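You operate a simulated robot arm through the tools that you are given. There is no shell and no other tool. Be economical: measure what you need, move in short steps, check, and stop when the job is done.

The job below is to be done with a simulated two-armed robot. You get a single attempt, and the scene is never put back.

TASK
Pick up the tall carton from the brown-topped red bench with one hand, pass it to the other hand and put it on the white bench. Set down upright: tall carton.

The check looks at the end state, three seconds after you hand in, the way a careful person would. Anything else that was tipped, shoved, dropped, spilled or broken makes it a failure.

THE ROBOT
Two 7-joint arms with two-finger parallel grippers on one trunk, on a base that drives. Base frame: it is fixed to the floor where the robot stands at the start and does not move with it; the origin is under the middle of the robot, x ahead of it, y to its left, z up. Lengths are in mm, angles in rad, forces in N, time in s.
The left shoulder is at the start at [50, 165, 1180], the right one opposite. With the tool pointing down near the work surface each hand reaches from about 200 to 680 mm from the robot's upright axis, wherever it stands, measured 20 degrees to its own side. Places, roughly: white bench [700, -800, 800]. Payload 3.91 kg a hand.
The TCP of each hand is the grasp point between the finger pads, 30 mm short of the fingertips. In the tool frame z runs along the fingers and y along their closing line. The gripper opens to 110 mm. The fingers are 20 mm wide and 10 mm thick; the gripper's body (48 by 112 mm) begins 55 mm behind the TCP.
Orientation is that of the tool frame in the base frame, as a unit quaternion [w, x, y, z]. With the fingers straight down and closing along the base's y, the tool's x points along the base's -x, its y along +y and its z along -z.

THE INTERFACE
- The arms move only by the tool play_rows. It takes "left_commands", "right_commands" or both (then of equal length, played together; a hand with none holds still); each is a list of rows, each a list of 3 entries, a list of its own where there are three numbers: the gripper command, from -1 (fully open) to 1 (shut), values between in proportion, then the shift along the tool's x, y, z in mm, then the turn, a rotation vector about the tool's x, y, z in degrees. In form: [[gripper, [x, y, z], [wx, wy, wz]], ...]. A call has 1 to 12 rows; each row shifts and turns the commanded pose from where the row before left it, along the tool's axes as they then stand. Each row takes 0.2 s and may step no farther than 50 mm and 0.15 rad from the row before; otherwise, or with a gripper value out of range, the whole call is refused. A pose out of reach is approached as far as the arm can. The call stops where the force on the tool passes 40 N (or 10 N more than at its start, if that is more) or the arm is blocked; 0.2 s more then pass. The fingers move at their own pace (about 45 mm/s each) and stop on an object; they squeeze with about 31 N. The grip force told is the motor's: it shows also when the fingers shut on nothing. Time passes only in rows, and 0.2 s behind the last, so rows that do not move let the fingers close. The reply holds the time, the measured pose of the TCP, the force on the tool along the base axes, the opening and the grip force, in the units named above and with some noise, with the torque about the TCP (base axes, N m) and any sound that the robot's microphone picked up.
- Cameras (640 x 400 px; columns grow to the right, rows downward): "scene" is now at [111.6, 13.3, 1339]; the picture's right is [0.16, -0.99, 0.00], its down [-0.66, -0.11, -0.74] and it looks along [0.73, 0.12, -0.67] (base axes); focal length 272 px, centre (320, 200). "left" rides on the left gripper at [72, -17, -103] in its tool frame; the picture's right is [0.23, 0.97, 0.00], its down [-0.76, 0.18, -0.62] and it looks along [-0.61, 0.14, 0.78] (tool axes); focal length 222 px, centre (320, 200). "right" rides on the right gripper at [72, 17, -103] in its tool frame; the picture's right is [-0.23, 0.97, 0.00], its down [-0.76, -0.18, -0.62] and it looks along [-0.61, -0.14, 0.78] (tool axes); focal length 222 px, centre (320, 200). There is no depth. A picture from a camera that has moved, and an enlarged one, comes with that camera's place and axes in the base frame and with its lens.
- grab_frame(camera): a new picture of that camera. No time passes.
- slide_trunk(by): slides the trunk up (or, below 0, down) by that many mm; the arms and the scene camera ride with it, the base frame stays. It gives what a move gives, with no picture.
- base_move(legs): drives the robot by 1 to 6 legs, each [ahead, left, turn to the left] in mm, mm and rad, along the robot's own axes; the way and the turn of a leg run together, so that a leg with both is an arc; at most 1500 mm and 3.142 rad a leg. The arms and the cameras ride along, it lands a little off, and it stops where it bumps. It gives what a move gives.
- pan_tilt(pan, tilt): turns the head with the scene camera to pan (to the left, within 1.396 rad either way) and tilt (down, from -0.506 to 1.204), counted from straight ahead of the robot. It gives what a move gives.
- enlarge(camera, box): a new picture of the part [left, top, right, bottom] of that camera's present view, enlarged. No time passes.
- job_done(): hands the job in; it is judged then, once.

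Go step by step. Nothing tells you exact positions but the pictures and the camera data: compare them with the known pose of the tool, close in by small moves and look again before you grip or let go. The budget is 120 turns and 92 pictures, counting those below and the enlarged ones. Unless the task says otherwise, let go and move clear before handing in, and close with one line.

The tools are called after ">>>" by a JSON object that holds its "method" and its "body". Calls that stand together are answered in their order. play_rows: Moves the arms, as the interface text tells. Its arguments: {"type":"object","properties":{"left_commands":{"type":"array"},"right_commands":{"type":"array"}},"required":[]} The other tools are called the same way: slide_trunk (by) slides the trunk up or down; base_move (legs) drives the base; pan_tilt (pan, tilt) turns the head that bears the scene camera; grab_frame (camera) takes a picture; enlarge (camera, box) takes an enlarged picture of a part of a camera's view; job_done () hands the job in.

At the start:

```text
t: 0.0
left_ee_pos: [449.8, 275.5, 1136.9]
left_tool_rot: [0.0, -0.001, 1.0, 0.0]
left_force: [0.4, 0.4, -0.7]
left_wrist_torque: [-0.01, 0.0, -0.01]
left_opening: 109.7
left_gripper_force: 0.0
right_ee_pos: [481.1, -50.6, 1108.9]
right_tool_rot: [0.0, 0.0, 1.0, 0.0]
right_force: [-0.5, 0.0, 0.7]
right_wrist_torque: [0.02, 0.0, -0.01]
right_opening: 109.7
right_gripper_force: 0.1
trunk travel left (down, up): [-400.0, 103.0]
robot x, y, heading: [-3.5, 1.8, 0.001]
head pan, tilt: [0.159, 0.733]
```

scene: 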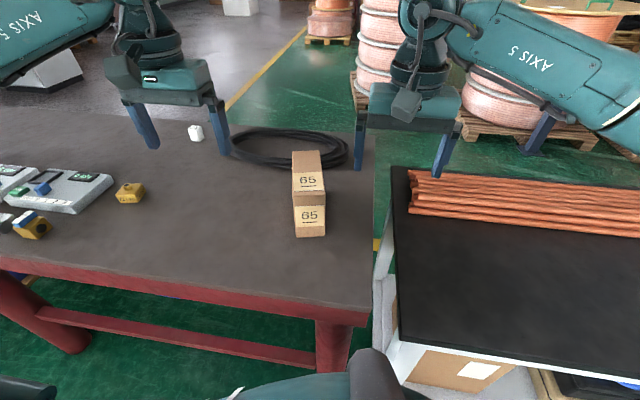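
right: 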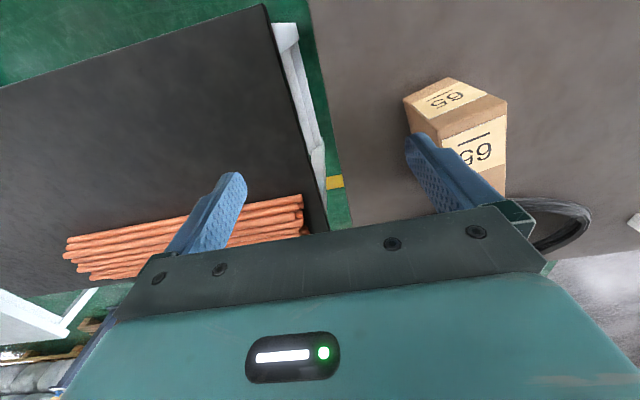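
left: 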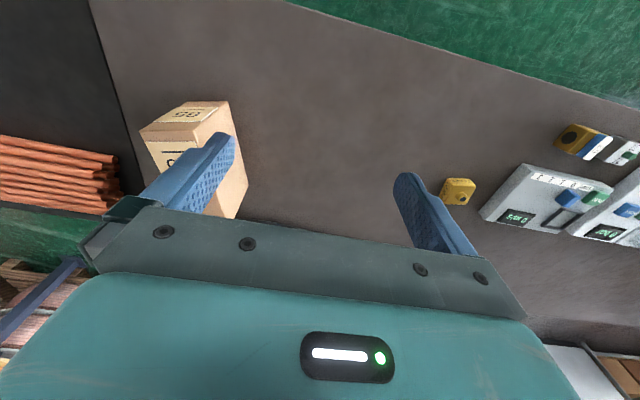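

I see the tall carton near the right edge of the brown bench, with the white bench (dark top) off to the right holding copper rods. I'll look closer before moving.

>>> {"method": "enlarge", "body": {"camera": "scene", "box": [240, 120, 400, 250]}}

>>> {"method": "enlarge", "body": {"camera": "right", "box": [360, 40, 600, 240]}}

>>> {"method": "enlarge", "body": {"camera": "left", "box": [100, 60, 300, 260]}}

```text
3.08 times, centred on (320, 185) of scene
camera zoom: at [111.6, 13.3, 1339.0], right [0.16, -0.99, 0.0], down [-0.66, -0.11, -0.74], along [0.73, 0.12, -0.67], focal length 838 px, centre (320, 246)
```

zoom: 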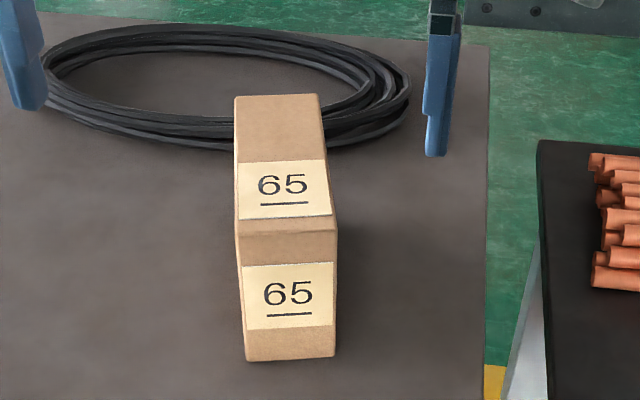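

```text
2.00 times, centred on (480, 140) of right
camera zoom: at [409.7, -32.5, 1211.3], right [0.23, 0.97, 0.0], down [0.76, -0.18, 0.62], along [0.61, -0.14, -0.78], focal length 444 px, centre (0, 320)
```

zoom: 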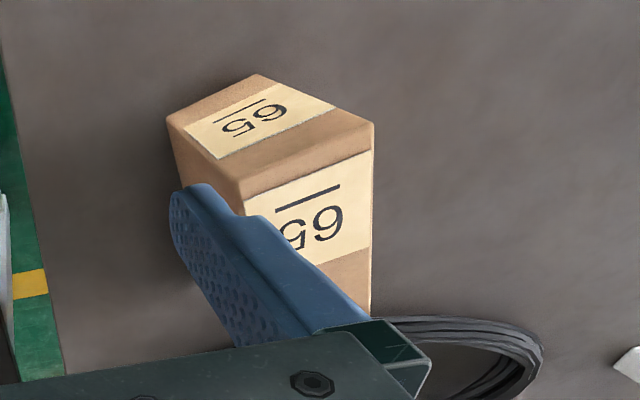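

```text
2.00 times, centred on (200, 160) of left
camera zoom: at [376.6, 259.5, 1241.7], right [-0.23, 0.97, 0.0], down [0.76, 0.18, 0.62], along [0.61, 0.14, -0.78], focal length 444 px, centre (560, 280)
```

zoom: 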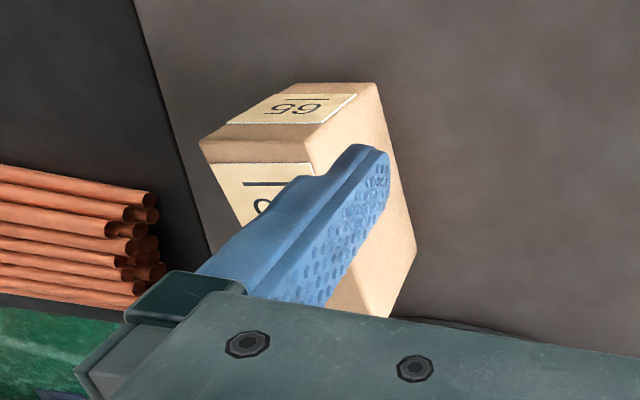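

The carton measures about 70 wide, 165 deep and 130 tall. Its centre is near (598, 123), yawed about 14°, on a bench top at about z=850. The left hand will grip its rear part from above, so I move it over there and shift the right hand aside.

>>> {"method": "play_rows", "body": {"left_commands": [[-1, [-36.4, -28.8, 11.4], [0, 0, 0]], [-1, [-36.4, -28.8, 11.4], [0, 0, 0]], [-1, [-36.4, -28.8, 11.4], [0, 0, 0]], [-1, [-36.4, -28.8, 11.4], [0, 0, 0]], [-1, [-36.4, -28.8, 11.4], [0, 0, 0]], [-1, [0, 0, 0], [0, 0, -7]], [-1, [0, 0, 0], [0, 0, -7]]], "right_commands": [[-1, [0, -30, 0], [0, 0, 0]], [-1, [0, -30, 0], [0, 0, 0]], [-1, [0, -30, 0], [0, 0, 0]], [-1, [0, -30, 0], [0, 0, 0]], [-1, [0, -30, 0], [0, 0, 0]], [-1, [0, 0, 0], [0, 0, 0]], [-1, [0, 0, 0], [0, 0, 0]]]}}

>>> {"method": "grab_frame", "body": {"camera": "left"}}

>>> {"method": "grab_frame", "body": {"camera": "scene"}}

>>> {"method": "grab_frame", "body": {"camera": "right"}}

```text
t: 1.6
left_ee_pos: [632.3, 133.5, 1082.4]
left_tool_rot: [0.0, -0.123, 0.992, -0.001]
left_force: [0.1, 0.1, 0.2]
left_wrist_torque: [-0.02, 0.03, 0.03]
left_opening: 110.1
left_gripper_force: 0.1
right_ee_pos: [481.0, -201.5, 1110.2]
right_tool_rot: [0.0, 0.0, 1.0, -0.001]
right_force: [0.6, -0.2, 0.2]
right_wrist_torque: [0.01, -0.02, -0.02]
right_opening: 109.8
right_gripper_force: 0.1
trunk travel left (down, up): [-400.0, 103.0]
robot x, y, heading: [-2.4, -0.5, 0.001]
head pan, tilt: [0.159, 0.733]
```

```text
85 pictures are left
camera left: at [565.5, 98.8, 1186.9], right [-0.46, 0.89, 0.0], down [0.7, 0.36, 0.62], along [0.55, 0.29, -0.78], focal length 222 px, centre (320, 200)
```

left: 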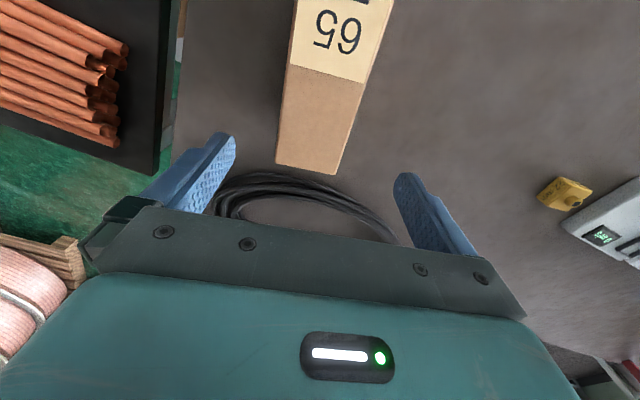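

```text
84 pictures are left
camera scene: at [111.7, 12.7, 1339.0], right [0.16, -0.99, 0.0], down [-0.66, -0.11, -0.74], along [0.73, 0.12, -0.67], focal length 272 px, centre (320, 200)
```

scene: 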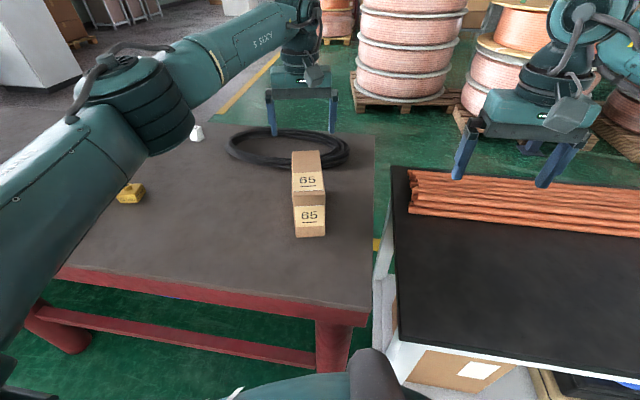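

```text
83 pictures are left
camera right: at [408.2, -184.8, 1211.9], right [0.23, 0.97, 0.0], down [0.76, -0.18, 0.62], along [0.61, -0.14, -0.78], focal length 222 px, centre (320, 200)
```

right: 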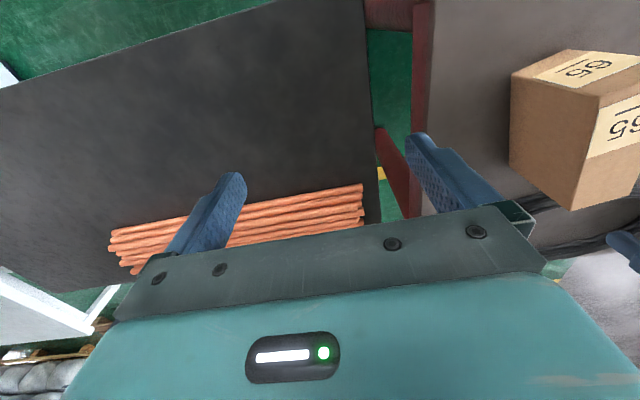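

The rear top edge fits my estimate (mid-point about (681, 142), yaw 14°). I'll nudge the hand to the centreline and go down part way.

>>> {"method": "play_rows", "body": {"left_commands": [[-1, [-7.4, -3.4, 20], [0, 0, 0]], [-1, [0, 0, 35], [0, 0, 0]], [-1, [0, 0, 35], [0, 0, 0]]]}}

>>> {"method": "grab_frame", "body": {"camera": "left"}}

>>> {"method": "enlarge", "body": {"camera": "scene", "box": [240, 100, 400, 250]}}

```text
t: 2.4
left_ee_pos: [640.6, 129.4, 990.8]
left_tool_rot: [0.0, -0.123, 0.992, 0.0]
left_force: [0.9, 1.2, -0.5]
left_wrist_torque: [0.0, 0.0, 0.01]
left_opening: 110.0
left_gripper_force: 0.0
right_ee_pos: [480.6, -201.8, 1110.3]
right_tool_rot: [0.0, 0.0, 1.0, 0.0]
right_force: [0.3, -0.2, 0.8]
right_wrist_torque: [-0.05, 0.0, -0.02]
right_opening: 110.1
right_gripper_force: 0.1
trunk travel left (down, up): [-400.0, 103.0]
robot x, y, heading: [0.4, -1.0, 0.002]
head pan, tilt: [0.159, 0.733]
```

```text
82 pictures are left
camera left: at [574.6, 96.2, 1095.3], right [-0.46, 0.89, 0.0], down [0.7, 0.36, 0.62], along [0.55, 0.28, -0.78], focal length 222 px, centre (320, 200)
```

left: 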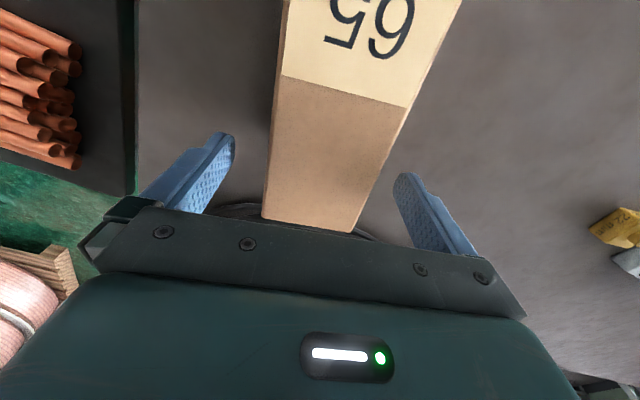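

```text
2.67 times, centred on (320, 175) of scene
camera zoom: at [112.0, 13.0, 1339.0], right [0.16, -0.99, 0.0], down [-0.66, -0.11, -0.74], along [0.73, 0.12, -0.67], focal length 727 px, centre (320, 267)
```

zoom: 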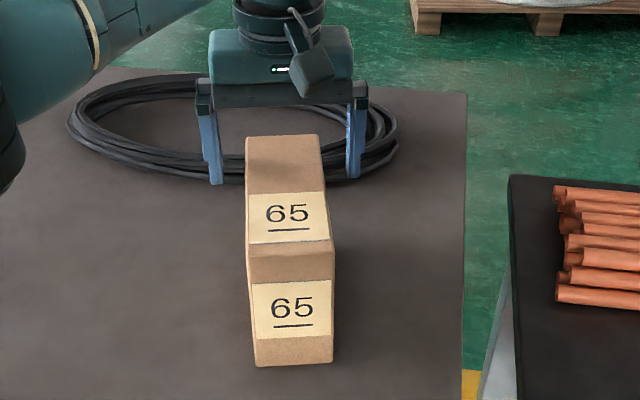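

The fingers straddle the box, within about 2 mm of centred, and the top height of about 979 is confirmed. I go down to the grip height and close.

>>> {"method": "play_rows", "body": {"left_commands": [[-1, [0, 1.5, 25], [0, 0, 0]], [-1, [0, 0, 26], [0, 0, 0]], [1, [0, 0, 0], [0, 0, 0]], [1, [0, 0, 0], [0, 0, 0]], [1, [0, 0, 0], [0, 0, 0]], [1, [0, 0, 0], [0, 0, 0]], [1, [0, 0, 0], [0, 0, 0]]]}}

>>> {"method": "grab_frame", "body": {"camera": "left"}}

```text
t: 4.0
left_ee_pos: [641.5, 133.1, 941.1]
left_tool_rot: [0.0, -0.121, 0.993, 0.001]
left_force: [0.1, -1.4, -0.7]
left_wrist_torque: [0.04, -0.33, -0.06]
left_opening: 67.9
left_gripper_force: 31.2
right_ee_pos: [479.0, -201.9, 1110.2]
right_tool_rot: [0.0, 0.0, 1.0, 0.0]
right_force: [-0.5, 0.6, 0.0]
right_wrist_torque: [-0.01, 0.01, -0.02]
right_opening: 109.7
right_gripper_force: 0.0
trunk travel left (down, up): [-400.0, 103.0]
robot x, y, heading: [-0.2, 0.9, 0.007]
head pan, tilt: [0.159, 0.733]
```

```text
80 pictures are left
camera left: at [575.0, 99.0, 1044.7], right [-0.46, 0.89, 0.0], down [0.7, 0.36, 0.62], along [0.55, 0.28, -0.78], focal length 222 px, centre (320, 200)
```

left: 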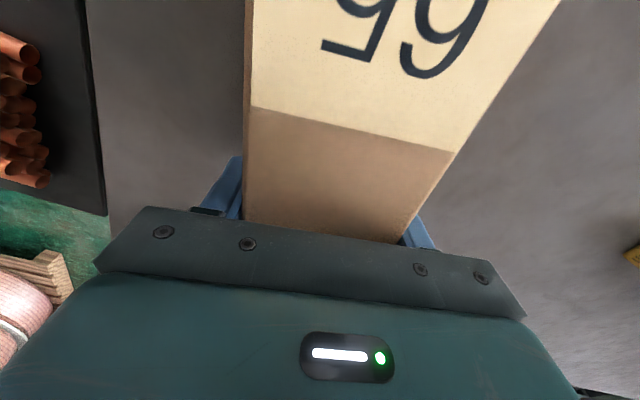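

The grip holds at 68 mm with 31 N. I lift a little to check the weight and whether it slips.

>>> {"method": "play_rows", "body": {"left_commands": [[1, [0, 0, -8], [0, 0, 0]], [1, [0, 0, -12], [0, 0, 0]], [1, [0, 0, -15], [0, 0, 0]], [1, [0, 0, 0], [0, 0, 0]]]}}

>>> {"method": "enlarge", "body": {"camera": "scene", "box": [240, 100, 400, 250]}}

```text
t: 5.0
left_ee_pos: [640.1, 131.6, 973.2]
left_tool_rot: [0.0, -0.122, 0.992, 0.0]
left_force: [0.2, -0.3, 0.8]
left_wrist_torque: [-0.01, -0.3, -0.04]
left_opening: 67.5
left_gripper_force: 30.9
right_ee_pos: [481.0, -202.2, 1110.3]
right_tool_rot: [0.0, 0.0, 1.0, 0.0]
right_force: [-0.1, 0.1, 0.2]
right_wrist_torque: [-0.02, 0.02, 0.01]
right_opening: 110.3
right_gripper_force: 0.0
trunk travel left (down, up): [-400.0, 103.0]
robot x, y, heading: [-0.8, -2.0, -0.0]
head pan, tilt: [0.159, 0.733]
```

```text
2.67 times, centred on (320, 175) of scene
camera zoom: at [111.7, 13.3, 1339.0], right [0.16, -0.99, 0.0], down [-0.66, -0.11, -0.74], along [0.73, 0.12, -0.67], focal length 727 px, centre (320, 267)
```

zoom: 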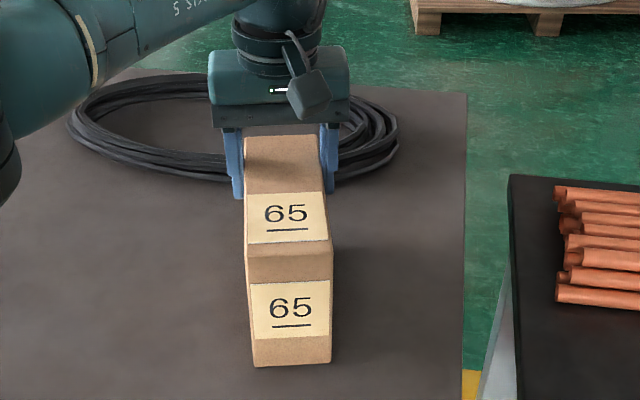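

The carton's image hardly changed, so I check whether it rose or the fingers slid.

>>> {"method": "grab_frame", "body": {"camera": "left"}}

>>> {"method": "grab_frame", "body": {"camera": "right"}}

```text
78 pictures are left
camera left: at [573.7, 98.5, 1078.3], right [-0.46, 0.89, 0.0], down [0.7, 0.36, 0.62], along [0.55, 0.28, -0.78], focal length 222 px, centre (320, 200)
```

left: 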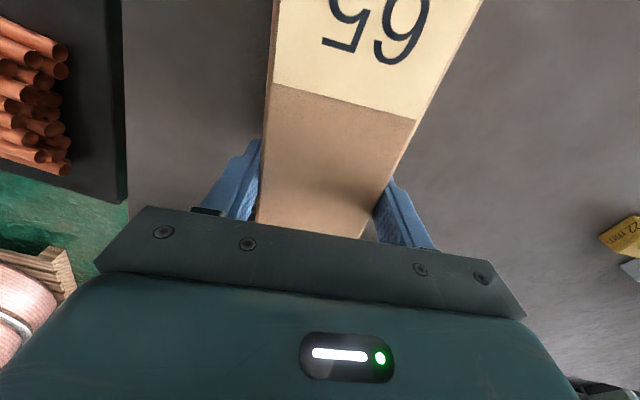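

```text
77 pictures are left
camera right: at [408.3, -184.0, 1212.1], right [0.23, 0.97, 0.0], down [0.76, -0.18, 0.62], along [0.61, -0.14, -0.78], focal length 222 px, centre (320, 200)
```

right: 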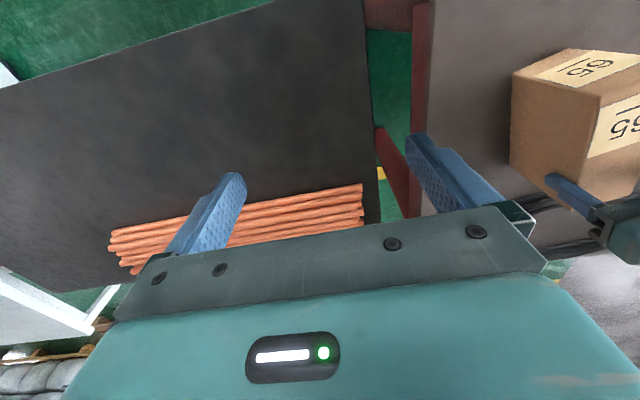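

The fingers slid up the sides while the carton stayed put. I'll do a tiny lift and read the force to learn how the friction behaves.

>>> {"method": "play_rows", "body": {"left_commands": [[1, [0, 0, -3], [0, 0, 0]]]}}

>>> {"method": "enlarge", "body": {"camera": "left", "box": [180, 100, 460, 270]}}

```text
t: 5.4
left_ee_pos: [639.5, 131.4, 976.3]
left_tool_rot: [-0.001, -0.122, 0.993, 0.0]
left_force: [-0.1, -0.2, -3.7]
left_wrist_torque: [0.03, -0.2, -0.01]
left_opening: 67.7
left_gripper_force: 30.6
right_ee_pos: [481.3, -202.5, 1110.0]
right_tool_rot: [0.0, 0.0, 1.0, 0.0]
right_force: [0.3, 0.3, -0.4]
right_wrist_torque: [0.01, -0.02, 0.0]
right_opening: 109.8
right_gripper_force: 0.0
trunk travel left (down, up): [-400.0, 103.0]
robot x, y, heading: [-0.3, 0.7, -0.002]
head pan, tilt: [0.159, 0.733]
```

```text
2.29 times, centred on (320, 185) of left
camera zoom: at [572.9, 97.7, 1081.0], right [-0.46, 0.89, 0.0], down [0.7, 0.36, 0.62], along [0.55, 0.28, -0.78], focal length 508 px, centre (320, 234)
```

zoom: 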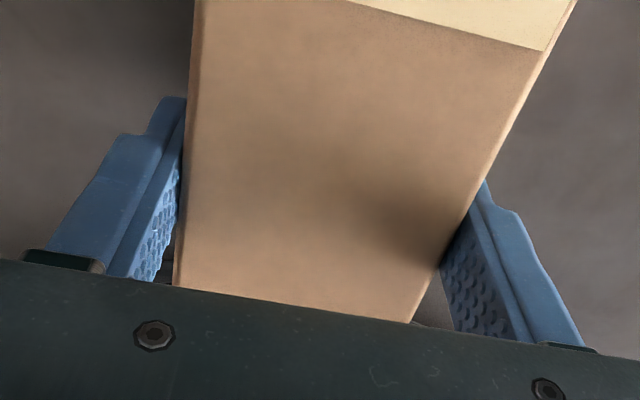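

The grip slips at low force. I'll reopen, move to the middle of the carton, take a deeper grip and lift in tiny steps while reading the force.

>>> {"method": "play_rows", "body": {"left_commands": [[-1, [0, 0, 0], [0, 0, 0]], [-1, [0, 0, 0], [0, 0, 0]], [-1, [0, 0, 0], [0, 0, 0]], [-1, [18, 0, 0], [0, 0, 0]], [-1, [18, 0, 15], [0, 0, 0]], [-1, [0, 0, 28], [0, 0, 0]], [1, [0, 0, 0], [0, 0, 0]], [1, [0, 0, 0], [0, 0, 0]], [1, [0, 0, 0], [0, 0, 0]], [1, [0, 0, 0], [0, 0, 0]], [1, [0, 0, 0], [0, 0, 0]], [1, [0, 0, 0], [0, 0, 0]]]}}

>>> {"method": "play_rows", "body": {"left_commands": [[1, [0, 0, -3], [0, 0, 0]]]}}

>>> {"method": "play_rows", "body": {"left_commands": [[1, [0, 0, -3], [0, 0, 0]]]}}

>>> {"method": "grab_frame", "body": {"camera": "scene"}}

```text
t: 8.0
left_ee_pos: [604.5, 120.6, 933.4]
left_tool_rot: [0.0, -0.123, 0.992, 0.0]
left_force: [-0.9, 1.5, -0.1]
left_wrist_torque: [0.11, 0.14, -0.06]
left_opening: 67.8
left_gripper_force: 30.6
right_ee_pos: [480.2, -202.3, 1109.7]
right_tool_rot: [0.0, 0.0, 1.0, 0.0]
right_force: [-0.3, 0.6, 0.1]
right_wrist_torque: [-0.01, 0.0, 0.02]
right_opening: 110.2
right_gripper_force: 0.1
trunk travel left (down, up): [-400.0, 103.0]
robot x, y, heading: [1.2, 2.7, 0.002]
head pan, tilt: [0.159, 0.733]
```

```text
t: 8.4
left_ee_pos: [604.0, 122.5, 935.8]
left_tool_rot: [-0.001, -0.121, 0.993, 0.0]
left_force: [0.4, 1.1, -5.0]
left_wrist_torque: [-0.01, -0.02, -0.01]
left_opening: 67.8
left_gripper_force: 31.4
right_ee_pos: [480.6, -201.8, 1110.7]
right_tool_rot: [0.0, 0.0, 1.0, 0.0]
right_force: [0.4, 0.5, -0.4]
right_wrist_torque: [0.01, -0.01, 0.05]
right_opening: 110.2
right_gripper_force: 0.0
trunk travel left (down, up): [-400.0, 103.0]
robot x, y, heading: [0.5, -1.1, -0.006]
head pan, tilt: [0.159, 0.733]
```

```text
t: 8.8
left_ee_pos: [606.2, 122.4, 940.2]
left_tool_rot: [0.0, -0.123, 0.992, 0.001]
left_force: [0.3, -0.7, -4.0]
left_wrist_torque: [-0.04, -0.03, 0.0]
left_opening: 67.8
left_gripper_force: 31.0
right_ee_pos: [479.8, -201.9, 1110.1]
right_tool_rot: [0.0, 0.0, 1.0, -0.001]
right_force: [-0.1, 0.0, 0.0]
right_wrist_torque: [0.0, 0.0, 0.02]
right_opening: 110.1
right_gripper_force: 0.0
trunk travel left (down, up): [-400.0, 103.0]
robot x, y, heading: [0.3, 0.2, -0.008]
head pan, tilt: [0.159, 0.733]
```

```text
75 pictures are left
camera scene: at [112.0, 13.3, 1339.0], right [0.16, -0.99, 0.0], down [-0.66, -0.11, -0.74], along [0.73, 0.12, -0.67], focal length 272 px, centre (320, 200)
```

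scene: 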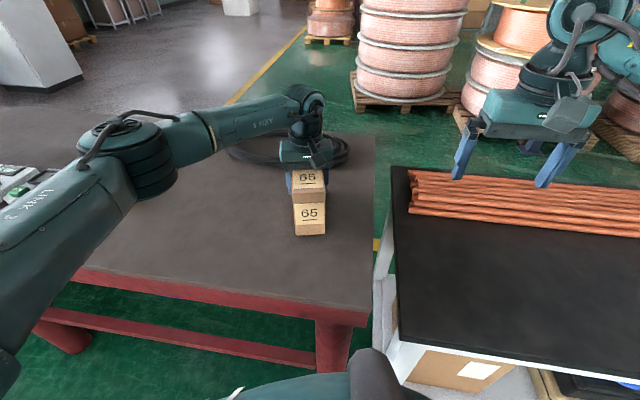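

The force settles at about 4–5 N, which may be the carton's real weight, so it may be off the bench now. I lift slightly more and look.

>>> {"method": "play_rows", "body": {"left_commands": [[1, [0, 0, -4], [0, 0, 0]], [1, [0, 0, -4], [0, 0, 0]], [1, [0, 0, -4], [0, 0, 0]], [1, [0, 0, -4], [0, 0, 0]], [1, [0, 0, -4], [0, 0, 0]]]}}

>>> {"method": "enlarge", "body": {"camera": "scene", "box": [240, 100, 400, 250]}}

>>> {"method": "grab_frame", "body": {"camera": "left"}}

```text
t: 10.0
left_ee_pos: [605.3, 123.2, 958.8]
left_tool_rot: [0.0, -0.122, 0.992, -0.002]
left_force: [-1.1, 0.5, -4.6]
left_wrist_torque: [0.02, -0.05, -0.03]
left_opening: 67.8
left_gripper_force: 31.7
right_ee_pos: [480.1, -201.8, 1108.9]
right_tool_rot: [0.0, 0.0, 1.0, 0.001]
right_force: [-0.4, 0.1, -0.3]
right_wrist_torque: [0.0, 0.02, -0.02]
right_opening: 110.2
right_gripper_force: 0.1
trunk travel left (down, up): [-400.0, 103.0]
robot x, y, heading: [-3.0, 0.0, -0.001]
head pan, tilt: [0.159, 0.733]
```

```text
2.67 times, centred on (320, 175) of scene
camera zoom: at [112.0, 13.4, 1339.0], right [0.16, -0.99, 0.0], down [-0.66, -0.11, -0.74], along [0.73, 0.12, -0.67], focal length 727 px, centre (320, 267)
```

zoom: 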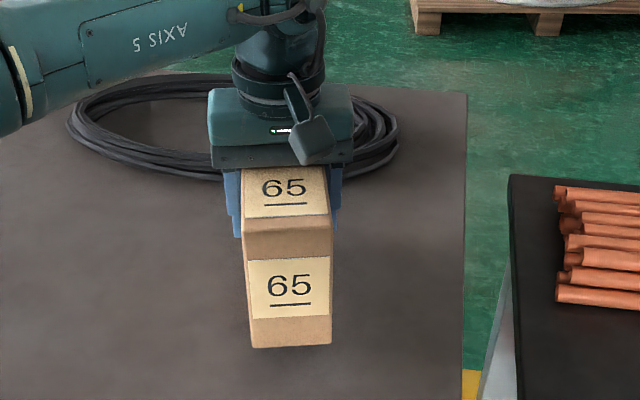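

```text
73 pictures are left
camera left: at [538.2, 90.5, 1063.4], right [-0.46, 0.89, 0.0], down [0.7, 0.36, 0.62], along [0.55, 0.28, -0.78], focal length 222 px, centre (320, 200)
```

left: 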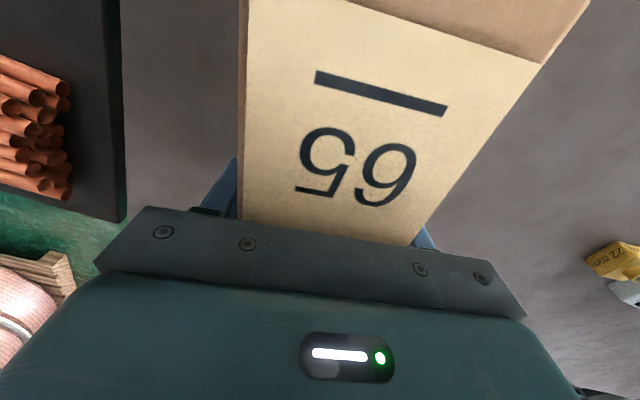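

The carton now hangs level and isn't slipping, at about 4.6 N; the first lift was probably too jerky. I move slowly from here, carrying it up and toward the middle.

>>> {"method": "play_rows", "body": {"left_commands": [[1, [1, -1, -3], [0, 0, 0]], [1, [3, -3, -4], [0, 0, 0]], [1, [5, -5, -4], [0, 0, 0]], [1, [6, -6, -4], [0, 0, 0]], [1, [6, -6, -4], [0, 0, 0]], [1, [7, -6, -4], [0, 0, 0]], [1, [7, -7, -4], [0, 0, 0]], [1, [7, -7, -4], [0, 0, 0]], [1, [7, -7, -4], [0, 0, 0]], [1, [6, -6, -4], [0, 0, 0]], [1, [4, -4, -3], [0, 0, 0]], [1, [2, -2, -1], [0, 0, 0]]]}}

>>> {"method": "enlarge", "body": {"camera": "scene", "box": [240, 100, 440, 270]}}

```text
t: 12.6
left_ee_pos: [562.3, 50.5, 1003.0]
left_tool_rot: [-0.001, -0.122, 0.992, 0.0]
left_force: [0.5, -0.7, -3.5]
left_wrist_torque: [0.02, -0.01, -0.02]
left_opening: 68.0
left_gripper_force: 31.1
right_ee_pos: [480.0, -202.2, 1109.1]
right_tool_rot: [0.001, 0.0, 1.0, 0.0]
right_force: [0.2, -0.4, -0.5]
right_wrist_torque: [-0.03, 0.01, 0.01]
right_opening: 110.0
right_gripper_force: 0.1
trunk travel left (down, up): [-400.0, 103.0]
robot x, y, heading: [-1.8, -1.8, 0.002]
head pan, tilt: [0.159, 0.733]
```

```text
2.35 times, centred on (340, 185) of scene
camera zoom: at [112.0, 13.3, 1339.0], right [0.16, -0.99, 0.0], down [-0.66, -0.11, -0.74], along [0.73, 0.12, -0.67], focal length 641 px, centre (273, 235)
```

zoom: 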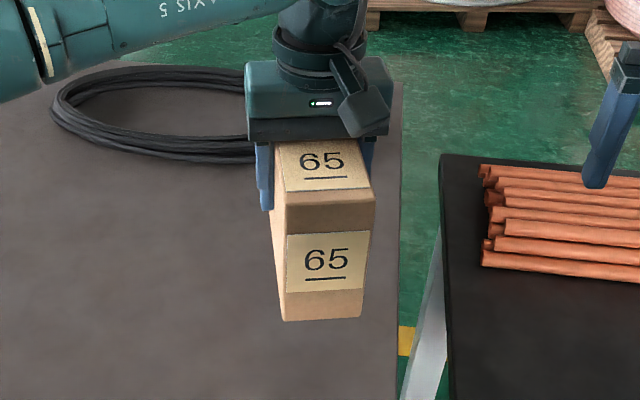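

The carton is stable. The right hand will take its front end, tilted 70° from vertical (nearly horizontal) so it clears the left hand's camera. I orient it in place first.

>>> {"method": "play_rows", "body": {"right_commands": [[-1, [0, 0, 0], [0, 0, -7]], [-1, [0, 0, 0], [0, 0, -7]], [-1, [0, 0, 0], [0, -7.8, 0]], [-1, [0, 0, 0], [0, -7.8, 0]], [-1, [0, 0, 0], [0, -7.8, 0]], [-1, [0, 0, 0], [0, -7.8, 0]], [-1, [0, 0, 0], [0, -7.8, 0]], [-1, [0, 0, 0], [0, -7.8, 0]], [-1, [0, 0, 0], [0, -7.8, 0]], [-1, [0, 0, 0], [0, -7.8, 0]], [-1, [0, 0, 0], [0, -7.8, 0]]]}}

>>> {"method": "grab_frame", "body": {"camera": "scene"}}

```text
t: 15.0
left_ee_pos: [560.0, 49.8, 1002.6]
left_tool_rot: [-0.001, -0.122, 0.992, -0.001]
left_force: [0.4, -0.1, -4.6]
left_wrist_torque: [0.0, -0.04, -0.04]
left_opening: 67.9
left_gripper_force: 31.6
right_ee_pos: [481.5, -200.9, 1109.4]
right_tool_rot: [0.572, -0.099, 0.812, 0.07]
right_force: [0.1, 0.4, -0.7]
right_wrist_torque: [-0.01, -0.02, 0.0]
right_opening: 109.9
right_gripper_force: 0.1
trunk travel left (down, up): [-400.0, 103.0]
robot x, y, heading: [1.4, -1.2, -0.001]
head pan, tilt: [0.159, 0.733]
```

```text
71 pictures are left
camera scene: at [111.9, 13.2, 1339.0], right [0.16, -0.99, 0.0], down [-0.66, -0.11, -0.74], along [0.73, 0.12, -0.67], focal length 272 px, centre (320, 200)
```

scene: 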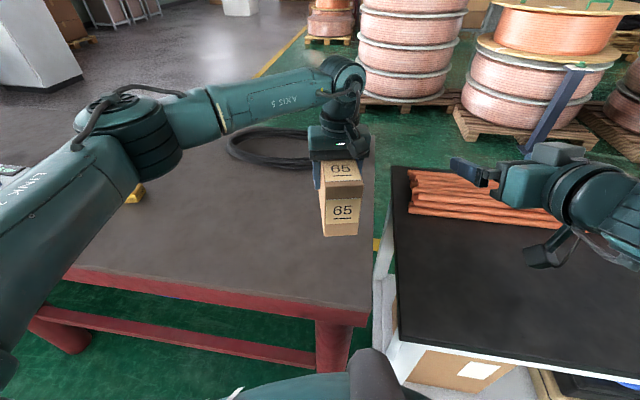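

The right hand is oriented as planned. I move it to a point about 120 mm behind the grasp pose, along its own axis.

>>> {"method": "play_rows", "body": {"right_commands": [[-1, [25.7, 6.4, -18.3], [0, 0, 0]], [-1, [25.7, 6.4, -18.3], [0, 0, 0]], [-1, [25.7, 6.4, -18.3], [0, 0, 0]], [-1, [-2.8, 34.1, 8], [0, 0, 0]], [-1, [-2.8, 34.1, 8], [0, 0, 0]], [-1, [-2.8, 34.1, 8], [0, 0, 0]], [-1, [-2.8, 34.1, 8], [0, 0, 0]], [-1, [-2.8, 34.1, 8], [0, 0, 0]], [-1, [-2.8, 34.1, 8], [0, 0, 0]]]}}

>>> {"method": "grab_frame", "body": {"camera": "scene"}}

>>> {"method": "grab_frame", "body": {"camera": "right"}}

```text
t: 17.0
left_ee_pos: [560.0, 50.7, 1003.0]
left_tool_rot: [0.0, -0.123, 0.992, 0.001]
left_force: [-0.3, 0.1, -5.1]
left_wrist_torque: [0.01, -0.04, 0.02]
left_opening: 67.9
left_gripper_force: 31.0
right_ee_pos: [441.5, -192.4, 1049.9]
right_tool_rot: [0.57, -0.101, 0.812, 0.071]
right_force: [-0.1, -0.7, 0.5]
right_wrist_torque: [-0.02, -0.04, -0.04]
right_opening: 110.1
right_gripper_force: 0.0
right hand out of reach, approached as far as the arm can: row 2, 3, 4, 5, 6, 7, 8, 9
trunk travel left (down, up): [-400.0, 103.0]
robot x, y, heading: [-1.4, 0.7, 0.003]
head pan, tilt: [0.159, 0.733]
```

```text
70 pictures are left
camera scene: at [112.0, 13.3, 1339.0], right [0.16, -0.99, 0.0], down [-0.66, -0.11, -0.74], along [0.73, 0.12, -0.67], focal length 272 px, centre (320, 200)
```

scene: 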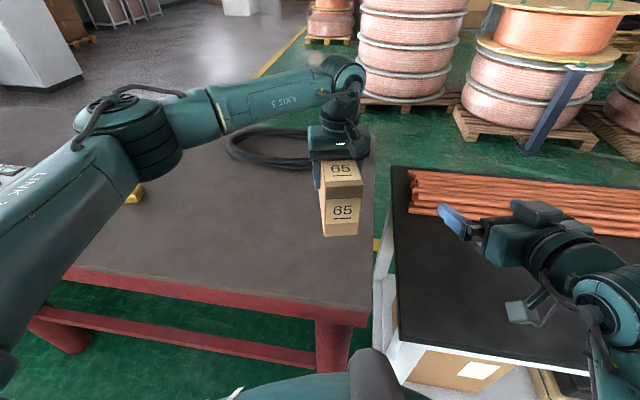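

```text
69 pictures are left
camera right: at [319.7, -204.9, 1015.9], right [-0.16, 0.96, 0.21], down [-0.27, -0.25, 0.93], along [0.95, 0.09, 0.31], focal length 222 px, centre (320, 200)
```

right: 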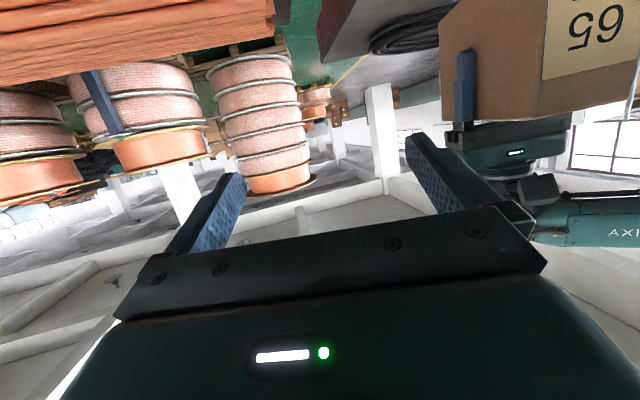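

The right arm can't fold that close to the body. I'll carry the carton 60 mm farther out so the right hand can work farther out too, and test the right hand's response.

>>> {"method": "play_rows", "body": {"left_commands": [[1, [-2, 0, 0], [0, 0, 0]], [1, [-4, 0, 0], [0, 0, 0]], [1, [-6, 0, 0], [0, 0, 0]], [1, [-6, 0, 0], [0, 0, 0]], [1, [-7, 0, 0], [0, 0, 0]], [1, [-7, 0, 0], [0, 0, 0]], [1, [-7, 0, 0], [0, 0, 0]], [1, [-7, 0, 0], [0, 0, 0]], [1, [-6, 0, 0], [0, 0, 0]], [1, [-4, 0, 0], [0, 0, 0]], [1, [-2, 0, 0], [0, 0, 0]]], "right_commands": [[-1, [0, 0, 0], [0, 0, 0]], [-1, [0, 0, 0], [0, 0, 0]], [-1, [0, 0, 0], [0, 0, 0]], [-1, [0, 0, 0], [0, 0, 0]], [-1, [0, 0, 0], [0, 0, 0]], [-1, [0, 0, 0], [0, 0, 0]], [-1, [0, 0, 0], [0, 0, 0]], [-1, [0, 0, 0], [0, 0, 0]], [-1, [0, 0, 10], [0, 0, 0]], [-1, [0, 0, 10], [0, 0, 0]], [-1, [0, 0, 10], [0, 0, 0]]]}}

```text
t: 19.4
left_ee_pos: [616.2, 65.2, 1003.6]
left_tool_rot: [-0.001, -0.123, 0.992, -0.001]
left_force: [0.2, 0.4, -4.4]
left_wrist_torque: [0.01, 0.0, -0.01]
left_opening: 68.0
left_gripper_force: 31.6
right_ee_pos: [457.8, -192.9, 1041.7]
right_tool_rot: [0.57, -0.1, 0.812, 0.07]
right_force: [-1.1, 0.5, -0.4]
right_wrist_torque: [-0.01, -0.02, 0.04]
right_opening: 109.9
right_gripper_force: 0.0
right hand out of reach, approached as far as the arm can: row 10, 11
trunk travel left (down, up): [-400.0, 103.0]
robot x, y, heading: [1.2, -0.2, -0.001]
head pan, tilt: [0.159, 0.733]
```

The right hand is limited when it is low and tilted. I bring it back up and try the sideways travel there.

>>> {"method": "play_rows", "body": {"right_commands": [[-1, [-30, 0, 0], [0, 0, 0]], [-1, [-30, 0, 0], [0, 0, 0]], [-1, [0, 0, 20], [0, 0, 0]]]}}

>>> {"method": "play_rows", "body": {"right_commands": [[-1, [-2, 30, 0], [0, 0, 0]], [-1, [-2, 30, 0], [0, 0, 0]], [-1, [-2, 30, 0], [0, 0, 0]]]}}

```text
t: 20.2
left_ee_pos: [615.7, 63.9, 1003.4]
left_tool_rot: [-0.001, -0.122, 0.992, 0.0]
left_force: [-0.3, 0.3, -4.7]
left_wrist_torque: [0.0, -0.02, 0.0]
left_opening: 68.0
left_gripper_force: 31.2
right_ee_pos: [497.2, -181.8, 1089.5]
right_tool_rot: [0.57, -0.099, 0.812, 0.07]
right_force: [0.5, 0.4, 1.0]
right_wrist_torque: [-0.01, 0.01, -0.03]
right_opening: 110.0
right_gripper_force: 0.1
trunk travel left (down, up): [-400.0, 103.0]
robot x, y, heading: [-2.0, 1.4, 0.004]
head pan, tilt: [0.159, 0.733]
```

```text
t: 21.0
left_ee_pos: [616.8, 65.8, 1004.1]
left_tool_rot: [-0.001, -0.123, 0.992, -0.001]
left_force: [-1.0, 0.4, -3.9]
left_wrist_torque: [0.01, -0.02, -0.01]
left_opening: 68.1
left_gripper_force: 31.3
right_ee_pos: [477.1, -92.1, 1096.8]
right_tool_rot: [0.57, -0.099, 0.813, 0.07]
right_force: [0.0, 0.0, -0.4]
right_wrist_torque: [0.02, -0.06, -0.01]
right_opening: 109.8
right_gripper_force: 0.1
trunk travel left (down, up): [-400.0, 103.0]
robot x, y, heading: [-0.7, -1.8, 0.002]
head pan, tilt: [0.159, 0.733]
```

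Higher up it works. I raise the carton slowly by about 56 mm and bring the right hand in line behind it.

>>> {"method": "play_rows", "body": {"left_commands": [[1, [0, 0, -2], [0, 0, 0]], [1, [0, 0, -4], [0, 0, 0]], [1, [0, 0, -5], [0, 0, 0]], [1, [0, 0, -5], [0, 0, 0]], [1, [0, 0, -6], [0, 0, 0]], [1, [0, 0, -6], [0, 0, 0]], [1, [0, 0, -6], [0, 0, 0]], [1, [0, 0, -6], [0, 0, 0]], [1, [0, 0, -6], [0, 0, 0]], [1, [0, 0, -5], [0, 0, 0]], [1, [0, 0, -4], [0, 0, 0]], [1, [0, 0, -2], [0, 0, 0]]], "right_commands": [[-1, [-4, 29.7, 3.2], [0, 0, 0]], [-1, [-4, 29.7, 3.2], [0, 0, 0]], [-1, [-4, 29.7, 3.2], [0, 0, 0]], [-1, [-4, 29.7, 3.2], [0, 0, 0]], [-1, [0, 0, 0], [0, 0, 0]], [-1, [0, 0, 0], [0, 0, 0]], [-1, [0, 0, 0], [0, 0, 0]], [-1, [0, 0, 0], [0, 0, 0]], [-1, [0, 0, 0], [0, 0, 0]], [-1, [0, 0, 0], [0, 0, 0]], [-1, [0, 0, 0], [0, 0, 0]], [-1, [0, 0, 0], [0, 0, 0]]]}}

>>> {"method": "grab_frame", "body": {"camera": "scene"}}

>>> {"method": "grab_frame", "body": {"camera": "right"}}

```text
t: 23.6
left_ee_pos: [614.0, 65.2, 1061.4]
left_tool_rot: [-0.001, -0.123, 0.992, 0.0]
left_force: [0.0, -0.1, -3.7]
left_wrist_torque: [0.0, 0.0, -0.01]
left_opening: 67.8
left_gripper_force: 31.1
right_ee_pos: [466.8, 22.7, 1107.1]
right_tool_rot: [0.571, -0.099, 0.812, 0.069]
right_force: [0.3, 0.9, -0.1]
right_wrist_torque: [0.03, 0.04, 0.02]
right_opening: 110.0
right_gripper_force: 0.1
trunk travel left (down, up): [-400.0, 103.0]
robot x, y, heading: [0.7, 0.2, 0.001]
head pan, tilt: [0.159, 0.733]
```

```text
68 pictures are left
camera scene: at [112.0, 13.3, 1339.0], right [0.16, -0.99, 0.0], down [-0.66, -0.11, -0.74], along [0.73, 0.12, -0.67], focal length 272 px, centre (320, 200)
```

scene: 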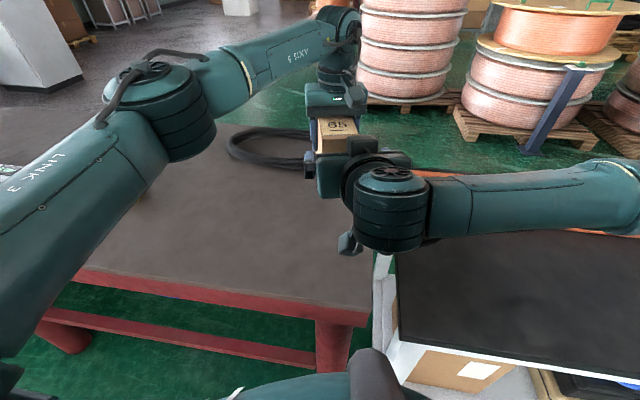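

```text
67 pictures are left
camera right: at [344.1, 11.8, 1074.1], right [-0.16, 0.96, 0.21], down [-0.28, -0.25, 0.93], along [0.95, 0.09, 0.31], focal length 222 px, centre (320, 200)
```

right: 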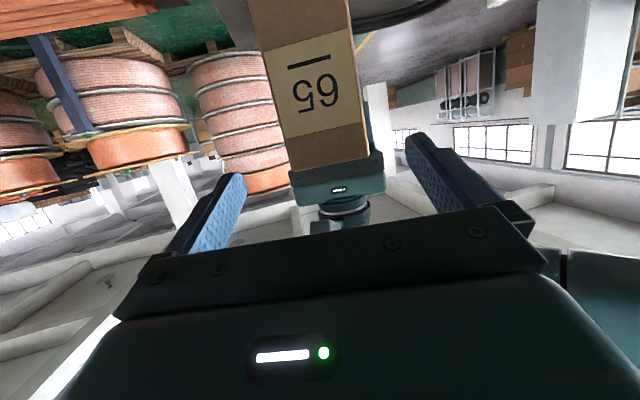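

The right hand is lined up behind the carton's front face. I correct 5 mm sideways and advance part way, checking clearance to the left hand's camera.

>>> {"method": "play_rows", "body": {"right_commands": [[-1, [0, 5, 15], [0, 0, 0]], [-1, [0, 0, 25], [0, 0, 0]], [-1, [0, 0, 25], [0, 0, 0]]]}}

>>> {"method": "grab_frame", "body": {"camera": "right"}}

>>> {"method": "enlarge", "body": {"camera": "scene", "box": [270, 60, 470, 260]}}

>>> {"method": "grab_frame", "body": {"camera": "left"}}

```text
t: 24.4
left_ee_pos: [614.6, 64.9, 1061.0]
left_tool_rot: [-0.001, -0.123, 0.992, -0.001]
left_force: [0.4, -0.3, -3.2]
left_wrist_torque: [0.0, 0.0, 0.02]
left_opening: 67.8
left_gripper_force: 31.1
right_ee_pos: [524.0, 45.5, 1085.8]
right_tool_rot: [0.571, -0.1, 0.812, 0.071]
right_force: [1.2, -0.4, 0.5]
right_wrist_torque: [0.02, -0.02, -0.01]
right_opening: 110.2
right_gripper_force: 0.1
trunk travel left (down, up): [-400.0, 103.0]
robot x, y, heading: [-2.8, -0.6, 0.001]
head pan, tilt: [0.159, 0.733]
```

```text
66 pictures are left
camera right: at [402.4, 33.6, 1052.9], right [-0.16, 0.96, 0.21], down [-0.28, -0.25, 0.93], along [0.95, 0.09, 0.31], focal length 222 px, centre (320, 200)
```

right: 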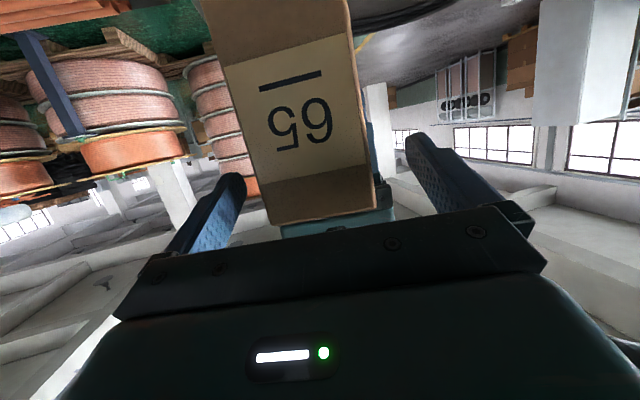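

```text
2.00 times, centred on (370, 160) of scene
camera zoom: at [112.3, 13.5, 1338.9], right [0.16, -0.99, 0.0], down [-0.66, -0.11, -0.74], along [0.73, 0.12, -0.67], focal length 545 px, centre (220, 280)
```

zoom: 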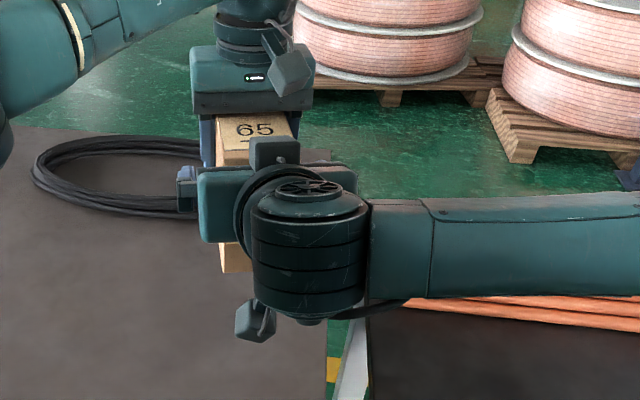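

```text
64 pictures are left
camera left: at [548.9, 31.8, 1165.0], right [-0.46, 0.89, 0.0], down [0.7, 0.36, 0.62], along [0.55, 0.28, -0.78], focal length 222 px, centre (320, 200)
```

left: 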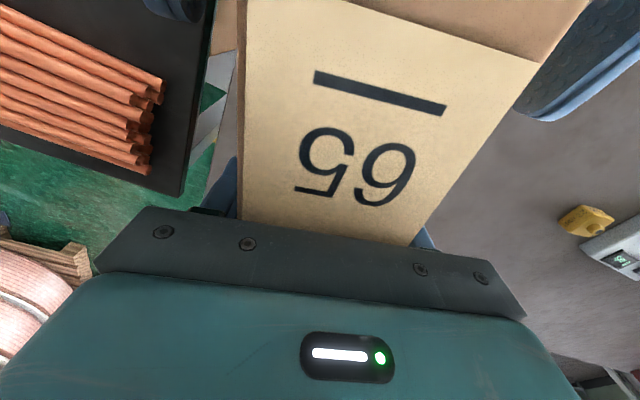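

Clearances look fine, so I'll grip slightly lower to keep more room under the left camera. I advance to the grasp pose without closing yet.

>>> {"method": "play_rows", "body": {"right_commands": [[-1, [3.4, -2.5, 12], [0, 0, 0]], [-1, [3.4, 0, 12], [0, 0, 0]], [-1, [0, 0, 12], [0, 0, 0]], [-1, [0, 0, 9], [0, 0, 0]]]}}

>>> {"method": "grab_frame", "body": {"camera": "right"}}

>>> {"method": "enlarge", "body": {"camera": "scene", "box": [270, 60, 470, 260]}}

>>> {"method": "grab_frame", "body": {"camera": "left"}}

```text
t: 25.4
left_ee_pos: [615.3, 65.4, 1060.5]
left_tool_rot: [0.0, -0.122, 0.993, 0.0]
left_force: [1.0, -0.5, -3.6]
left_wrist_torque: [0.03, -0.04, -0.03]
left_opening: 67.8
left_gripper_force: 31.1
right_ee_pos: [564.8, 53.6, 1064.8]
right_tool_rot: [0.571, -0.1, 0.812, 0.069]
right_force: [-0.8, 0.0, 0.8]
right_wrist_torque: [0.03, -0.02, 0.02]
right_opening: 110.1
right_gripper_force: 0.2
trunk travel left (down, up): [-400.0, 103.0]
robot x, y, heading: [0.6, -0.6, 0.001]
head pan, tilt: [0.159, 0.733]
```

```text
63 pictures are left
camera right: at [441.8, 40.6, 1030.8], right [-0.16, 0.96, 0.21], down [-0.28, -0.25, 0.93], along [0.95, 0.09, 0.31], focal length 222 px, centre (320, 200)
```

right: 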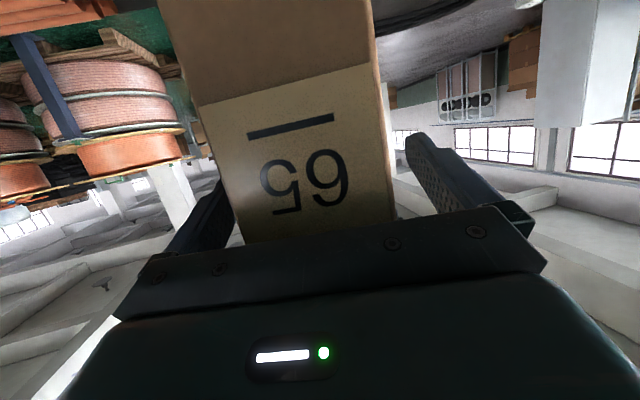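

```text
2.00 times, centred on (370, 160) of scene
camera zoom: at [112.1, 13.4, 1339.0], right [0.16, -0.99, 0.0], down [-0.66, -0.11, -0.74], along [0.73, 0.12, -0.67], focal length 545 px, centre (220, 280)
```

zoom: 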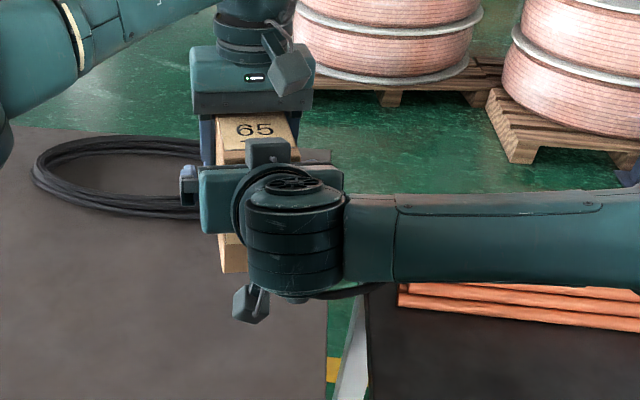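

```text
61 pictures are left
camera left: at [548.7, 31.8, 1165.1], right [-0.46, 0.89, 0.0], down [0.7, 0.36, 0.62], along [0.55, 0.28, -0.78], focal length 222 px, centre (320, 200)
```

left: 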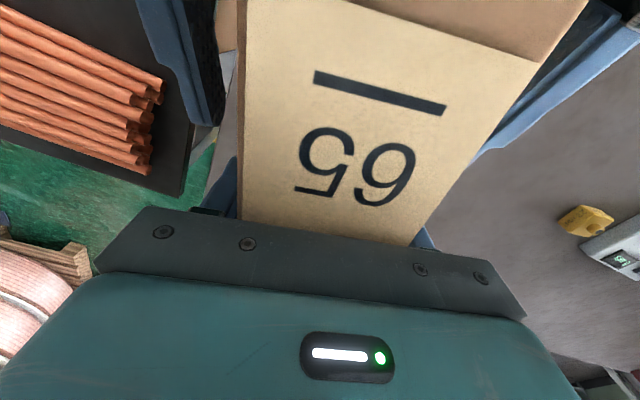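

The fingers straddle the front end, centred to about 1 mm. I close the right hand while the left keeps holding.

>>> {"method": "play_rows", "body": {"right_commands": [[0, [0, 0, 0], [0, 0, 0]], [0.3, [0, 0, 0], [0, 0, 0]], [1, [0, 0, 0], [0, 0, 0]], [1, [0, 0, 0], [0, 0, 0]], [1, [0, 0, 0], [0, 0, 0]], [1, [0, 0, 0], [0, 0, 0]], [1, [0, 0, 0], [0, 0, 0]]]}}

>>> {"method": "grab_frame", "body": {"camera": "left"}}

```text
t: 27.0
left_ee_pos: [615.1, 65.0, 1061.3]
left_tool_rot: [-0.001, -0.123, 0.992, 0.0]
left_force: [-1.9, 3.6, -4.9]
left_wrist_torque: [-0.02, -0.02, -0.46]
left_opening: 67.9
left_gripper_force: 31.2
right_ee_pos: [564.3, 52.1, 1064.4]
right_tool_rot: [0.57, -0.1, 0.812, 0.07]
right_force: [1.9, -3.6, -0.8]
right_wrist_torque: [0.01, -0.01, 0.27]
right_opening: 67.7
right_gripper_force: 31.0
trunk travel left (down, up): [-400.0, 103.0]
robot x, y, heading: [-1.0, -0.2, -0.001]
head pan, tilt: [0.159, 0.733]
```

```text
60 pictures are left
camera left: at [548.7, 31.8, 1165.1], right [-0.46, 0.89, 0.0], down [0.7, 0.36, 0.62], along [0.55, 0.28, -0.78], focal length 222 px, centre (320, 200)
```

left: 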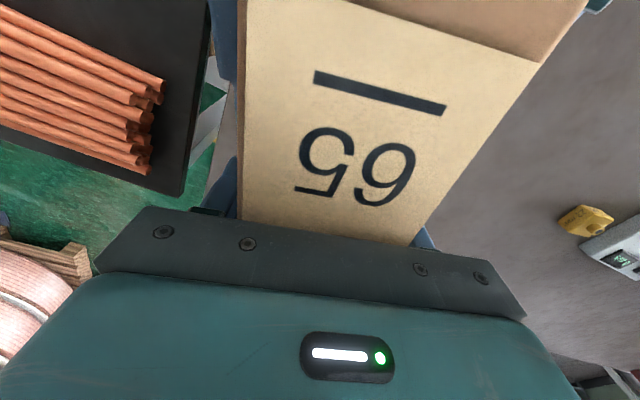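

Both hands hold it at 68 mm. I relieve the 1 mm side strain, then open the left fingers just a few millimetres to see whether the right hand keeps it.

>>> {"method": "play_rows", "body": {"right_commands": [[1, [0, -1, 0], [0, 0, 0]], [1, [-1, 0, 0], [0, 0, 0]], [1, [0, 0, 0], [0, 0, 0]]]}}

>>> {"method": "play_rows", "body": {"left_commands": [[-0.3, [0, 0, 0], [0, 0, 0]], [-0.33, [0, 0, 0], [0, 0, 0]]]}}

>>> {"method": "grab_frame", "body": {"camera": "left"}}

>>> {"method": "grab_frame", "body": {"camera": "right"}}

```text
t: 27.8
left_ee_pos: [614.7, 64.3, 1061.7]
left_tool_rot: [-0.001, -0.123, 0.992, 0.0]
left_force: [-3.6, -2.6, -3.5]
left_wrist_torque: [0.68, 0.05, 0.67]
left_opening: 67.8
left_gripper_force: 31.0
right_ee_pos: [562.8, 51.1, 1066.3]
right_tool_rot: [0.571, -0.1, 0.812, 0.069]
right_force: [4.3, 2.5, -0.1]
right_wrist_torque: [-0.67, 0.01, -0.54]
right_opening: 67.9
right_gripper_force: 30.7
trunk travel left (down, up): [-400.0, 103.0]
robot x, y, heading: [1.7, 1.2, 0.001]
head pan, tilt: [0.159, 0.733]
```

```text
t: 28.4
left_ee_pos: [614.3, 65.0, 1060.5]
left_tool_rot: [0.0, -0.123, 0.992, -0.001]
left_force: [-0.2, -0.7, 0.0]
left_wrist_torque: [-0.01, 0.01, -0.04]
left_opening: 73.1
left_gripper_force: 0.1
right_ee_pos: [563.0, 53.0, 1065.7]
right_tool_rot: [0.57, -0.099, 0.813, 0.069]
right_force: [-1.0, -0.7, -1.5]
right_wrist_torque: [-0.06, 0.2, -0.01]
right_opening: 67.9
right_gripper_force: 30.1
trunk travel left (down, up): [-400.0, 103.0]
robot x, y, heading: [2.0, 0.2, -0.003]
head pan, tilt: [0.159, 0.733]
```

```text
59 pictures are left
camera left: at [548.8, 31.8, 1165.3], right [-0.46, 0.89, 0.0], down [0.7, 0.36, 0.62], along [0.55, 0.28, -0.78], focal length 222 px, centre (320, 200)
```

left: 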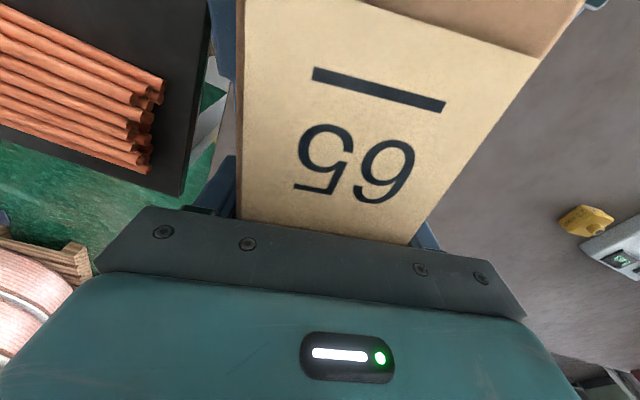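

```text
58 pictures are left
camera right: at [441.2, 39.6, 1030.9], right [-0.16, 0.96, 0.21], down [-0.27, -0.25, 0.93], along [0.95, 0.09, 0.31], focal length 222 px, centre (320, 200)
```

right: 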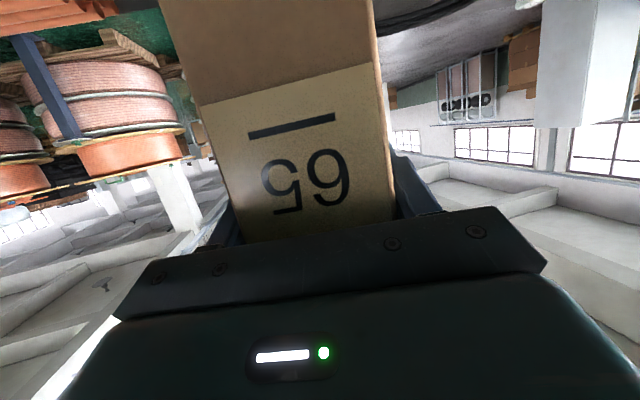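

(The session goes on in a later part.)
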